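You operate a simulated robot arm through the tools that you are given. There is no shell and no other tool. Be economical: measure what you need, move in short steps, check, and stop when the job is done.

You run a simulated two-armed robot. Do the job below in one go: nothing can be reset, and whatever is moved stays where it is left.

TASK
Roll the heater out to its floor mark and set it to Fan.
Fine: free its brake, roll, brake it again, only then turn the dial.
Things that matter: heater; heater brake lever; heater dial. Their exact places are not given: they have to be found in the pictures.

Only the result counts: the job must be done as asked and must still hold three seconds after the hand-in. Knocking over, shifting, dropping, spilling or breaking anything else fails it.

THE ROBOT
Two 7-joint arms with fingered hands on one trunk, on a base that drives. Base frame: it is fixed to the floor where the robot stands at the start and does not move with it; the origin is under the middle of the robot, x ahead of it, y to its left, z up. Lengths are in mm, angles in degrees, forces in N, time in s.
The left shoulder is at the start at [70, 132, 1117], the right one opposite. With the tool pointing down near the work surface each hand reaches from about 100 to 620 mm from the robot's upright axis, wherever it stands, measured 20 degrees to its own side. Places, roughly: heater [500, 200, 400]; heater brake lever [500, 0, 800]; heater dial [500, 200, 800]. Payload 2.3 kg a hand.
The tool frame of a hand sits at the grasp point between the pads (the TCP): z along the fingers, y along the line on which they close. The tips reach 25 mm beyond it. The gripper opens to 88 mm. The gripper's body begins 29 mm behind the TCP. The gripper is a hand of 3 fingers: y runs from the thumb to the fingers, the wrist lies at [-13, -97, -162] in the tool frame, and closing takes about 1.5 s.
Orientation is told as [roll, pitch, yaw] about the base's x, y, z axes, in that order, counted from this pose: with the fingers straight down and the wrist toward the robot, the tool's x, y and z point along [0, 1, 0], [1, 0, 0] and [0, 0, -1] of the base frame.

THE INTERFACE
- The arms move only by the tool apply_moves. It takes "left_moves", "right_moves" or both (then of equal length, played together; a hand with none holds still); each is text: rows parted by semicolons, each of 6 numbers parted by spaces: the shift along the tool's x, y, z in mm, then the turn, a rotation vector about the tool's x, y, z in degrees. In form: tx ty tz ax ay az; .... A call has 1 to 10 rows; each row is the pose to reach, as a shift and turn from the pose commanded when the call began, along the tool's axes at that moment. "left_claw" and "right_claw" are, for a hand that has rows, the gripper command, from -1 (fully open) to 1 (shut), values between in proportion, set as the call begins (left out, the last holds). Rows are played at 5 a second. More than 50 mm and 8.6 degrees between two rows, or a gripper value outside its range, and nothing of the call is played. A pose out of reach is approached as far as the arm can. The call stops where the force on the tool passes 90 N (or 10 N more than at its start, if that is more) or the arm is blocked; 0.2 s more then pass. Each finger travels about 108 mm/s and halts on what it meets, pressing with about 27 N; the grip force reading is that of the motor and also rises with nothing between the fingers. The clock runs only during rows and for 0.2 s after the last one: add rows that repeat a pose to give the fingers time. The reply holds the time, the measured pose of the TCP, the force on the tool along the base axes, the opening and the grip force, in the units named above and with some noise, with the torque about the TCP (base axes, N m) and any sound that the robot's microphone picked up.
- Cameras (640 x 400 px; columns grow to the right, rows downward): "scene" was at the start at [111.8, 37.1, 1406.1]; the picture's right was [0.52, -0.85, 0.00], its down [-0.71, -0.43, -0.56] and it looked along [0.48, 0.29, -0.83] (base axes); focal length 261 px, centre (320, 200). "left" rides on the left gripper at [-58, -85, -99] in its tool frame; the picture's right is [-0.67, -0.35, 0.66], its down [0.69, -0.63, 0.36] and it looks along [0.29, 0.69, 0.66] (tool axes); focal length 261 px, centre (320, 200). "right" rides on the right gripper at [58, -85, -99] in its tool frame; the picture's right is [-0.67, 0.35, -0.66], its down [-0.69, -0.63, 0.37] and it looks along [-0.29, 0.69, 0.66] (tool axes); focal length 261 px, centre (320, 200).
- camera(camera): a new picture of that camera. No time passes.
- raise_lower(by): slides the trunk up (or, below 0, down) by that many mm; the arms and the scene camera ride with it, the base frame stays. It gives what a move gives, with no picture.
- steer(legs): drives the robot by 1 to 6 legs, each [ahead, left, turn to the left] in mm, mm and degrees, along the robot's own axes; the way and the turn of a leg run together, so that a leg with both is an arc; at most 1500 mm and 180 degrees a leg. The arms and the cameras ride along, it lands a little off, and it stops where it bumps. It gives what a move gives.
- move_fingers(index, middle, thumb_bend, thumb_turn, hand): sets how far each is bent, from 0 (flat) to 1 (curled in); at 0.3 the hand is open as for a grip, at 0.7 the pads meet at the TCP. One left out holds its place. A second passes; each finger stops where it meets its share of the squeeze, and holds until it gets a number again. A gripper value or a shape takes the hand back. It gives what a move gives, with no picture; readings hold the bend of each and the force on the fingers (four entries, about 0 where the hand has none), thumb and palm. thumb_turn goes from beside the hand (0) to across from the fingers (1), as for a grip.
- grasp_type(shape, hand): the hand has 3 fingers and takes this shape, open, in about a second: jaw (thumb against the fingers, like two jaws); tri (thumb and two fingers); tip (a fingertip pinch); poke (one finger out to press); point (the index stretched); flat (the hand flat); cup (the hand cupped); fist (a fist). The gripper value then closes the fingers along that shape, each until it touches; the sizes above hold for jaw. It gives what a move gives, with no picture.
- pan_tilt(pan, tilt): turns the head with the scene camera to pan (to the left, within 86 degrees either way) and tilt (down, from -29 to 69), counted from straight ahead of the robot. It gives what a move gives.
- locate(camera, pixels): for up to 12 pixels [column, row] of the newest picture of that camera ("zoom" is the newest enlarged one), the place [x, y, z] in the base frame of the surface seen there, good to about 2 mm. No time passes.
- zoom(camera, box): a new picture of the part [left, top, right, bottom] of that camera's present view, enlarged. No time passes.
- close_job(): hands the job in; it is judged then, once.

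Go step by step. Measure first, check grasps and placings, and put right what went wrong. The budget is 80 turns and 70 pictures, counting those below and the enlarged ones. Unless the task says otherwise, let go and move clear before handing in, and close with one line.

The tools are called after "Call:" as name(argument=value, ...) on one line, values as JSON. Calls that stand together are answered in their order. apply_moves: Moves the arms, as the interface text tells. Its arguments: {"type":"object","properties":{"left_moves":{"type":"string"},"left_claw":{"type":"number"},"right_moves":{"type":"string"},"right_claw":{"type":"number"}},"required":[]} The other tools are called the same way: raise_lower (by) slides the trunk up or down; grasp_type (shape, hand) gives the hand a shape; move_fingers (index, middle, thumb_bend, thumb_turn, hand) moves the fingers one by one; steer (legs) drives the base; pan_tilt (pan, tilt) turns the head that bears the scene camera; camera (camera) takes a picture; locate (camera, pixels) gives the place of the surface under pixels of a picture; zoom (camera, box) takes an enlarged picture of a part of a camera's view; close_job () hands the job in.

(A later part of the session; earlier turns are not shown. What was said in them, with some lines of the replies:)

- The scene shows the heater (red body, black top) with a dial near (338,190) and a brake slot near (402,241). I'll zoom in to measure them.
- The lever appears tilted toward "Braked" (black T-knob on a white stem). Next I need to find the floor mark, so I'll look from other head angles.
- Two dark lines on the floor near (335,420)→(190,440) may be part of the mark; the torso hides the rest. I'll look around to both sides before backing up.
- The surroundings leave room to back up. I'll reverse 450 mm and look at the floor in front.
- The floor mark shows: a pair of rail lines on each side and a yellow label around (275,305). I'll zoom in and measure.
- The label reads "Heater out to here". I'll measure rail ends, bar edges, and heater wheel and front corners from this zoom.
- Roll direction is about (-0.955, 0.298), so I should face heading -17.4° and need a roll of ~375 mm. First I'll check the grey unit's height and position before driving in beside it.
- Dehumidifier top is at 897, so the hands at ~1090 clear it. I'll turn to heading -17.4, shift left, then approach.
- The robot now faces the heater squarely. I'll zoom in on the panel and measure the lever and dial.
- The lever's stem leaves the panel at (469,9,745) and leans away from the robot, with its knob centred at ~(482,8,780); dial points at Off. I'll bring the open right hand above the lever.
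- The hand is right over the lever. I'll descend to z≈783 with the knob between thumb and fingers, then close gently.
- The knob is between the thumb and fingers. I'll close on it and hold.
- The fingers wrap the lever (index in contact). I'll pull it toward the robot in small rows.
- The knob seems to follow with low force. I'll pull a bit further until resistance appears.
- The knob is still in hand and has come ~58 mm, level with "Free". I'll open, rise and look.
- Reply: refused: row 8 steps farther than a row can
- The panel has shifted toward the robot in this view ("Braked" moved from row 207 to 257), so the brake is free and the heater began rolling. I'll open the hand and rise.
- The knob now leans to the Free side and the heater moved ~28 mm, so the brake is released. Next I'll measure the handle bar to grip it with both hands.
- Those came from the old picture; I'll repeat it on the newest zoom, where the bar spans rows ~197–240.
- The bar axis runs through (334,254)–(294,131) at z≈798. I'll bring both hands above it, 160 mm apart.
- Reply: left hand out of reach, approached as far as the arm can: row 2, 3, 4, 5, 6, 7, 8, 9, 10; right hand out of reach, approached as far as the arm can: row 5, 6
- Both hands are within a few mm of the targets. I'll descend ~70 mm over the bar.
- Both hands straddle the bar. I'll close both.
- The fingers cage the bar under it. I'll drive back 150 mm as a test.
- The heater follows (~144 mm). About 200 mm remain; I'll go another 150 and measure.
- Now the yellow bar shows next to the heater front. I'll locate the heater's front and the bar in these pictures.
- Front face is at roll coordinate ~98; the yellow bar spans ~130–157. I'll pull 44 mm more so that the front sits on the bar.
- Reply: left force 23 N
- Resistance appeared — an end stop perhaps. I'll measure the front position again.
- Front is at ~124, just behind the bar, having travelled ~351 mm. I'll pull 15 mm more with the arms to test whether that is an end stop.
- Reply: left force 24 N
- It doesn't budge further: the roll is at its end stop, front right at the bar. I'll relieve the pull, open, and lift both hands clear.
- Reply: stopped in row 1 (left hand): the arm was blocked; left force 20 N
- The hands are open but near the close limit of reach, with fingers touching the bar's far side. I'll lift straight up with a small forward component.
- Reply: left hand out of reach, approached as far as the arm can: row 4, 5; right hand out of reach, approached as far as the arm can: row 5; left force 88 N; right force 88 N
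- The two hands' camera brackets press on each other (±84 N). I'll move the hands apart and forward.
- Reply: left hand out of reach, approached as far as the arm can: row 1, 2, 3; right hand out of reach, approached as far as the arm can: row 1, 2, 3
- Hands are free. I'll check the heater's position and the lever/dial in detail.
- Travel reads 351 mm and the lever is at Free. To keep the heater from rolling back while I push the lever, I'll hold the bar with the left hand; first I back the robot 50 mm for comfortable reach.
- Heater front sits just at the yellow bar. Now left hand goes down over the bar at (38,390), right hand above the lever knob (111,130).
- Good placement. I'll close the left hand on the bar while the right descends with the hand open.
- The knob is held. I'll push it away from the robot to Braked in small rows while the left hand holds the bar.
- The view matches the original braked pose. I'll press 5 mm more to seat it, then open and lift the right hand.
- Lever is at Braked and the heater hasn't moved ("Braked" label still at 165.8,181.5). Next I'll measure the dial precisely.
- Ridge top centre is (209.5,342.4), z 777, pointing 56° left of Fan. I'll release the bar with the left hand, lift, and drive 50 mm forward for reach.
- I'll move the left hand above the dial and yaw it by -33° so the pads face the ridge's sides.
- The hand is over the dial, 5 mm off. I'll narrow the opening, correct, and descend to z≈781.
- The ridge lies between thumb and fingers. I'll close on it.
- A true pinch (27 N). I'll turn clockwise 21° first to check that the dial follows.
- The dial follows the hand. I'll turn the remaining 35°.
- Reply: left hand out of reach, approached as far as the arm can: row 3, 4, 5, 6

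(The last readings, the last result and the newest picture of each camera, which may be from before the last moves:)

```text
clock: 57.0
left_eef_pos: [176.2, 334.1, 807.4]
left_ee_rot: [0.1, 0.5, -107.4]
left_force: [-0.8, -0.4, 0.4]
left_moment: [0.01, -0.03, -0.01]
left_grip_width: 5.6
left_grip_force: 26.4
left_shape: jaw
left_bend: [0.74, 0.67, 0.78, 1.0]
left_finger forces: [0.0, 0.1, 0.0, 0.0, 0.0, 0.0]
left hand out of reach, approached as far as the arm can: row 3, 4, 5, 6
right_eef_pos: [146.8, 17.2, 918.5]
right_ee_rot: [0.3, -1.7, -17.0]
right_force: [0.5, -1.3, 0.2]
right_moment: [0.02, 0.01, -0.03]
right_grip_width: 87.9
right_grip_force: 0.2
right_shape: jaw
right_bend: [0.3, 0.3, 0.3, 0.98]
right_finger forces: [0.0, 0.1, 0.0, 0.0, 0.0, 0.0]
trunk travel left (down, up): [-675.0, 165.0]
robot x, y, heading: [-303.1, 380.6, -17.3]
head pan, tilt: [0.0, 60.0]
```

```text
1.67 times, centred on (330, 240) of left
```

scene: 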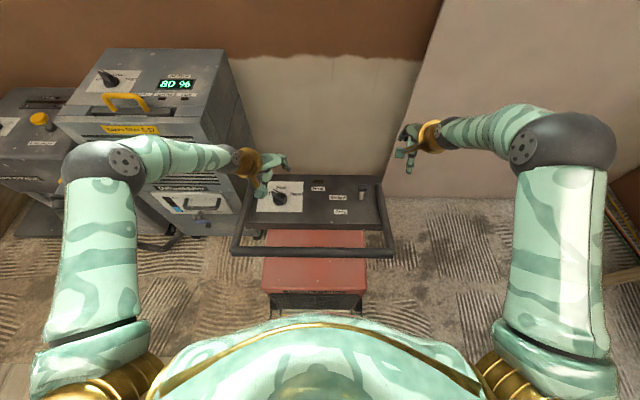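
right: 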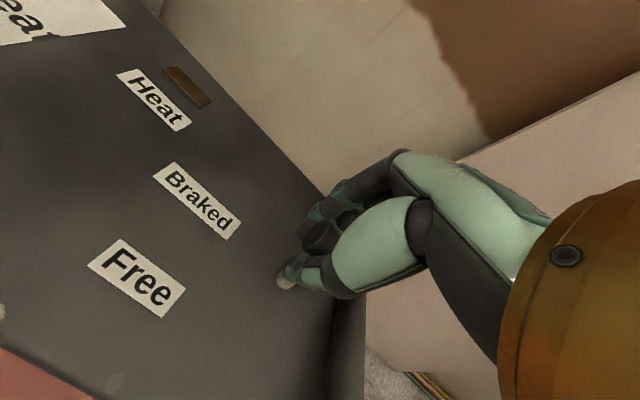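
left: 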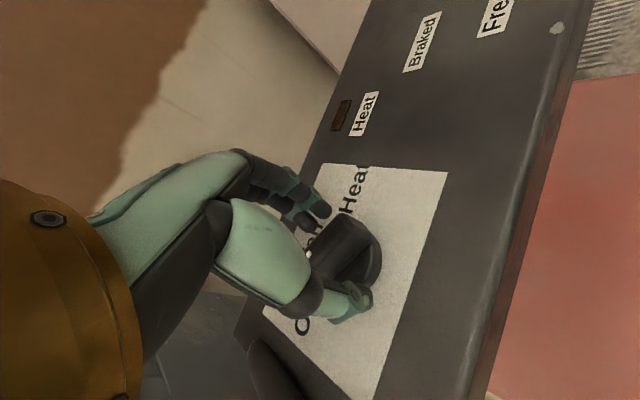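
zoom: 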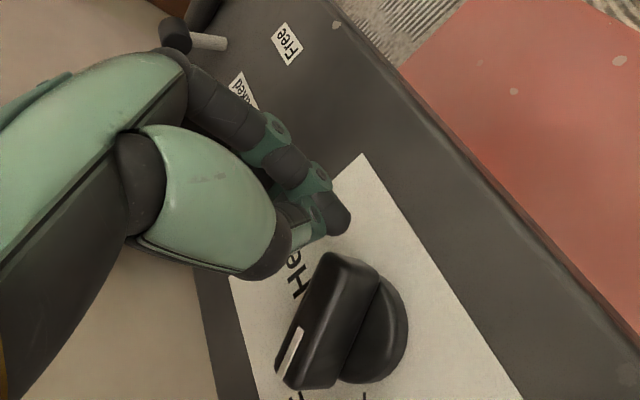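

The arm ran out of reach and slipped off the dial partway. I'll lift clear and see where the dial points.

Call:
apply_moves(left_moves="0 0 -40 0 0 0; 0 0 -80 0 0 0; 0 -30 -100 0 0 -8; 0 -60 -110 0 0 -16; 0 -90 -110 0 0 -24", left_claw=-1)

Call:
zoom(camera="scene", box=[230, 165, 400, 265])

```text
clock: 58.2
left_eef_pos: [206.3, 427.9, 913.8]
left_ee_rot: [0.2, 0.4, -82.8]
left_force: [0.0, 0.3, -0.5]
left_moment: [-0.03, -0.02, 0.0]
left_grip_width: 87.6
left_grip_force: 0.0
left_shape: jaw
left_bend: [0.3, 0.3, 0.3, 0.98]
left_finger forces: [0.1, 0.1, 0.1, 0.0, 0.0, 0.1]
right_eef_pos: [152.0, 20.6, 918.0]
right_ee_rot: [-0.1, -1.8, -16.9]
right_force: [0.8, 0.4, -0.6]
right_moment: [0.01, 0.01, -0.01]
right_grip_width: 87.8
right_grip_force: 0.0
right_shape: jaw
right_bend: [0.3, 0.3, 0.3, 0.98]
right_finger forces: [0.0, 0.1, 0.0, 0.1, 0.0, 0.0]
trunk travel left (down, up): [-675.0, 165.0]
robot x, y, heading: [-296.3, 381.2, -17.1]
head pan, tilt: [0.0, 60.0]
```

```text
3.76 times, centred on (315, 215) of scene
```

zoom: 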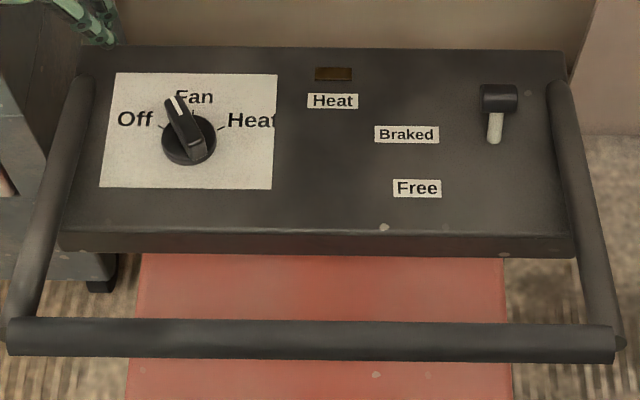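

Call:
zoom(camera="scene", box=[254, 178, 306, 212])

Call:
locate(camera="zoom", pixels=[[240, 100], [215, 110], [275, 220], [315, 210], [265, 160], [328, 150], [400, 180], [195, 175], [230, 120]])

```text
11.76 times, centred on (280, 195) of scene
```

zoom: 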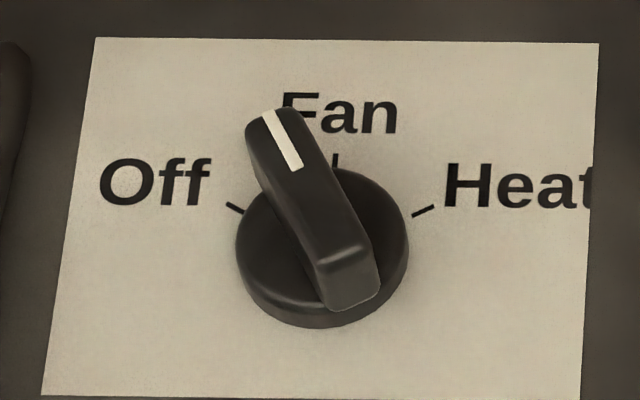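

```text
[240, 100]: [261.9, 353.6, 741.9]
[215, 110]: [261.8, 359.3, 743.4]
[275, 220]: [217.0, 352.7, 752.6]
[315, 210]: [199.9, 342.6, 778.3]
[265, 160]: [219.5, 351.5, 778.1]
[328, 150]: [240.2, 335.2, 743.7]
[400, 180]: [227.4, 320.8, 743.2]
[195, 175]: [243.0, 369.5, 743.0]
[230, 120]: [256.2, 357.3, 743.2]
```

Call:
locate(camera="zoom", pixels=[[253, 125], [293, 112], [322, 262], [366, 250], [274, 120], [342, 250], [337, 156], [423, 211], [235, 208], [284, 140]])

```text
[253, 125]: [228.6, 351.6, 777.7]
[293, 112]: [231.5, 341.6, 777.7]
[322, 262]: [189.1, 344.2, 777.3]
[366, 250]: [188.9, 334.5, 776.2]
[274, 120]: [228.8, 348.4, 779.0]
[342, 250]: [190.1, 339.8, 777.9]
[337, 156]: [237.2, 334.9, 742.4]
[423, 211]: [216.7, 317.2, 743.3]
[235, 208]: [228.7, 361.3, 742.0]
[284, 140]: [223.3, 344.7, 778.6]
```

The pointer now sits ~27° short of Fan, with axis at (209.5,342.5). A closed-finger push on the pointer's tip will finish it: I'll bring the left hand to normal yaw, left of the tip, fingers shut.

Call:
apply_moves(left_moves="3 7 0 0 0 -8.2; 6 13 0 0 0 -16.4; 9 20 0 0 0 -24.6; 11 26 0 0 0 -32.8; 14 33 0 0 0 -41; 17 40 0 0 0 -49.2; 20 46 0 0 0 -57.4; 23 53 0 0 0 -65.5; 23 53 30 0 0 -65.5; 23 53 70 0 0 -65.5", left_claw=1)

Call:
camera(camera="left")

```text
clock: 60.4
left_eef_pos: [235.9, 376.0, 842.2]
left_ee_rot: [0.4, 0.1, -17.4]
left_force: [0.0, 0.4, 0.4]
left_moment: [-0.02, -0.05, -0.02]
left_grip_width: 0.0
left_grip_force: 27.2
left_shape: jaw
left_bend: [0.7, 0.7, 0.36, 1.0]
left_finger forces: [0.1, 0.1, 0.0, 0.0, 0.1, 0.0]
right_eef_pos: [151.3, 19.3, 918.2]
right_ee_rot: [0.0, -1.5, -16.9]
right_force: [-0.3, 0.4, 0.3]
right_moment: [0.01, 0.02, 0.01]
right_grip_width: 87.8
right_grip_force: 0.1
right_shape: jaw
right_bend: [0.3, 0.3, 0.3, 0.98]
right_finger forces: [0.0, 0.0, 0.0, 0.1, 0.0, 0.0]
trunk travel left (down, up): [-675.0, 165.0]
robot x, y, heading: [-302.7, 378.7, -17.2]
head pan, tilt: [0.0, 60.0]
```

```text
11 pictures are left
```

left: 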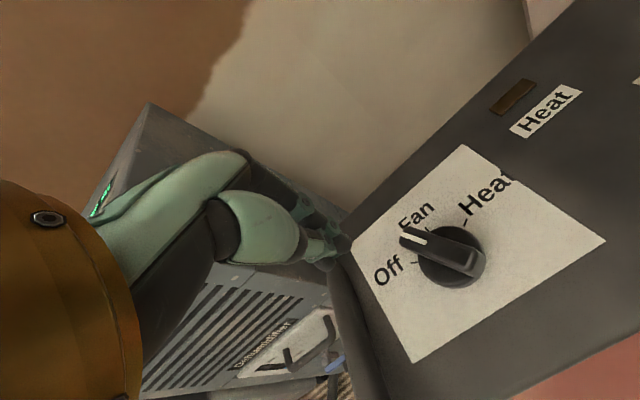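

Call:
locate(camera="left", pixels=[[332, 248], [320, 225], [310, 205], [345, 245], [350, 270], [370, 330], [402, 238], [400, 222], [325, 255]])

Call:
zoom(camera="left", box=[260, 160, 420, 320])

```text
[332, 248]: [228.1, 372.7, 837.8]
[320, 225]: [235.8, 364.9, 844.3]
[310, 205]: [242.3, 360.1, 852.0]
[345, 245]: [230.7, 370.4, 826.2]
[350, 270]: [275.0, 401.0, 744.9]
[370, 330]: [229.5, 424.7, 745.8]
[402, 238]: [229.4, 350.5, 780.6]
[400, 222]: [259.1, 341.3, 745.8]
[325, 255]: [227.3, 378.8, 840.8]
```

```text
2.50 times, centred on (340, 240) of left
```

zoom: 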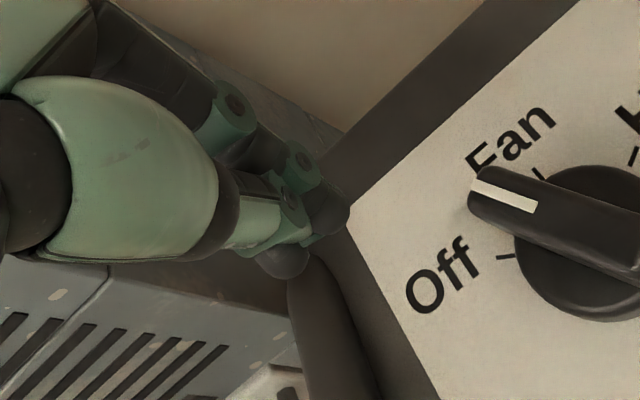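

Finger's right edge is ~27 mm left of the dial axis and a bit too far forward. I'll shift back 8 mm, descend, then push right 17 mm.

Call:
apply_moves(left_moves="0 -8 30 0 0 0; 0 -8 58 0 0 0; -5 -8 58 0 0 0; -9 -8 58 0 0 0; -13 -8 58 0 0 0; -17 -8 58 0 0 0; -17 -8 58 0 0 0")

Call:
zoom(camera="left", box=[260, 120, 480, 320])

```text
clock: 62.0
left_eef_pos: [223.1, 363.3, 784.8]
left_ee_rot: [0.5, 0.0, -17.4]
left_force: [0.3, 0.1, -0.4]
left_moment: [-0.02, 0.01, 0.02]
left_grip_width: 0.2
left_grip_force: 27.3
left_shape: jaw
left_bend: [0.7, 0.7, 0.36, 1.0]
left_finger forces: [0.0, 0.1, 0.0, 0.0, 0.0, 0.1]
right_eef_pos: [150.6, 20.1, 918.3]
right_ee_rot: [0.1, -1.6, -16.9]
right_force: [-0.2, -0.3, 0.3]
right_moment: [-0.01, -0.02, -0.01]
right_grip_width: 87.8
right_grip_force: 0.1
right_shape: jaw
right_bend: [0.3, 0.3, 0.3, 0.98]
right_finger forces: [0.0, 0.0, 0.1, 0.0, 0.0, 0.0]
trunk travel left (down, up): [-675.0, 165.0]
robot x, y, heading: [-296.5, 378.5, -17.3]
head pan, tilt: [0.0, 60.0]
```

```text
2.00 times, centred on (370, 220) of left
```

zoom: 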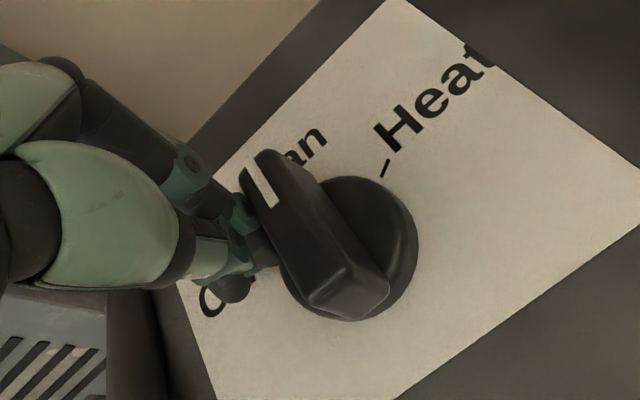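

Call:
locate(camera="zoom", pixels=[[248, 190], [278, 155], [318, 298], [382, 278], [258, 172], [348, 290], [262, 185]])

```text
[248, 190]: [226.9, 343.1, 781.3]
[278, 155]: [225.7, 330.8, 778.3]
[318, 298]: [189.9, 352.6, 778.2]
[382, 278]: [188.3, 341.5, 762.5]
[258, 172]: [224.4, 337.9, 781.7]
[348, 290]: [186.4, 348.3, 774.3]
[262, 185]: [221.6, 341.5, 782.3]
```

The pointer now reads about -15°, against the Fan direction of -17°. I'll back off left, lift, and verify from the scene camera.

Call:
apply_moves(left_moves="10 0 0 0 0 0; 22 0 0 0 0 0; 25 0 -40 0 0 0; 25 0 -80 0 0 0; 50 -30 -110 0 0 0; 80 -60 -120 0 0 0")

Call:
zoom(camera="scene", box=[254, 178, 306, 212])

Call:
locate(camera="zoom", pixels=[[316, 100], [355, 100], [316, 245], [355, 245], [335, 105], [335, 245], [335, 130], [423, 211], [235, 208]])

```text
clock: 63.4
left_eef_pos: [186.6, 459.3, 906.5]
left_ee_rot: [0.5, 0.0, -17.4]
left_force: [-0.5, -0.5, 0.2]
left_moment: [-0.01, 0.02, -0.04]
left_grip_width: 0.2
left_grip_force: 27.5
left_shape: jaw
left_bend: [0.7, 0.7, 0.36, 1.0]
left_finger forces: [0.0, 0.0, 0.1, 0.0, 0.1, 0.0]
right_eef_pos: [150.0, 21.1, 919.1]
right_ee_rot: [0.1, -1.8, -16.9]
right_force: [0.0, 0.5, 0.0]
right_moment: [-0.04, 0.0, 0.01]
right_grip_width: 87.9
right_grip_force: 0.1
right_shape: jaw
right_bend: [0.3, 0.3, 0.3, 0.98]
right_finger forces: [0.1, 0.0, 0.1, 0.1, 0.0, 0.1]
trunk travel left (down, up): [-675.0, 165.0]
robot x, y, heading: [-301.4, 378.3, -17.3]
head pan, tilt: [0.0, 60.0]
```

```text
11.76 times, centred on (280, 195) of scene
```

zoom: 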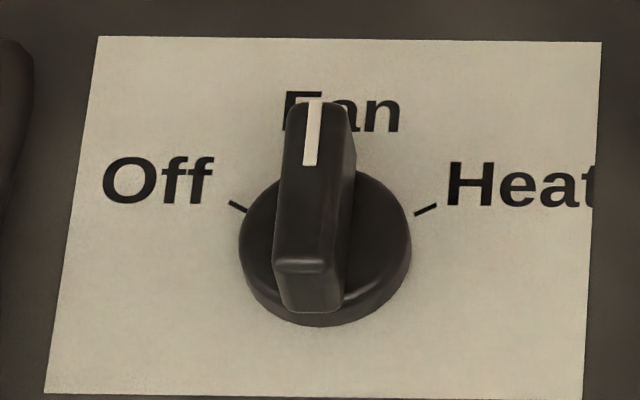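

```text
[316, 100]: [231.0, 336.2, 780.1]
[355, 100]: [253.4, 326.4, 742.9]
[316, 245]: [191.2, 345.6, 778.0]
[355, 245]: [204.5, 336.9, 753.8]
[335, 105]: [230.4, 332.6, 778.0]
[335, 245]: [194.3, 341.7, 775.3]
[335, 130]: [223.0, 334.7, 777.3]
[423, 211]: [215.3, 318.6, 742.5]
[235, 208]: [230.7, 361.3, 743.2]
```

The pointer aligns with Fan (≈-18° versus the tick midline of -17.4°). One last look at the lever and heater position.

Call:
zoom(camera="scene", box=[230, 165, 400, 325])

Call:
locate(camera="zoom", pixels=[[390, 83], [400, 118], [450, 60], [450, 85]])

```text
2.50 times, centred on (315, 245) of scene
```

zoom: 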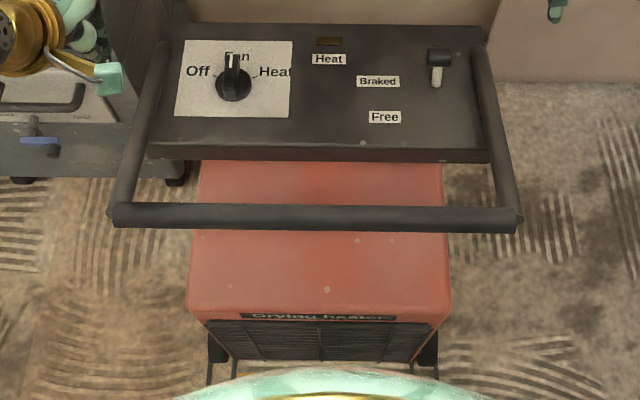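

```text
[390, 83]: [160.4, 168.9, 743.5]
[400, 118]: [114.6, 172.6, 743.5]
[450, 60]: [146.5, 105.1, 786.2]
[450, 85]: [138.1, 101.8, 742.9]
```

The lever is at Braked, the heater is at its mark, the dial is on Fan, and both hands are clear.

Call:
close_job()

```text
The job is handed in.
```

The heater is rolled out about 351 mm to its end stop, with its front just short of the yellow "Heater out to here" bar. It is braked again, and the dial, turned last, is on Fan.
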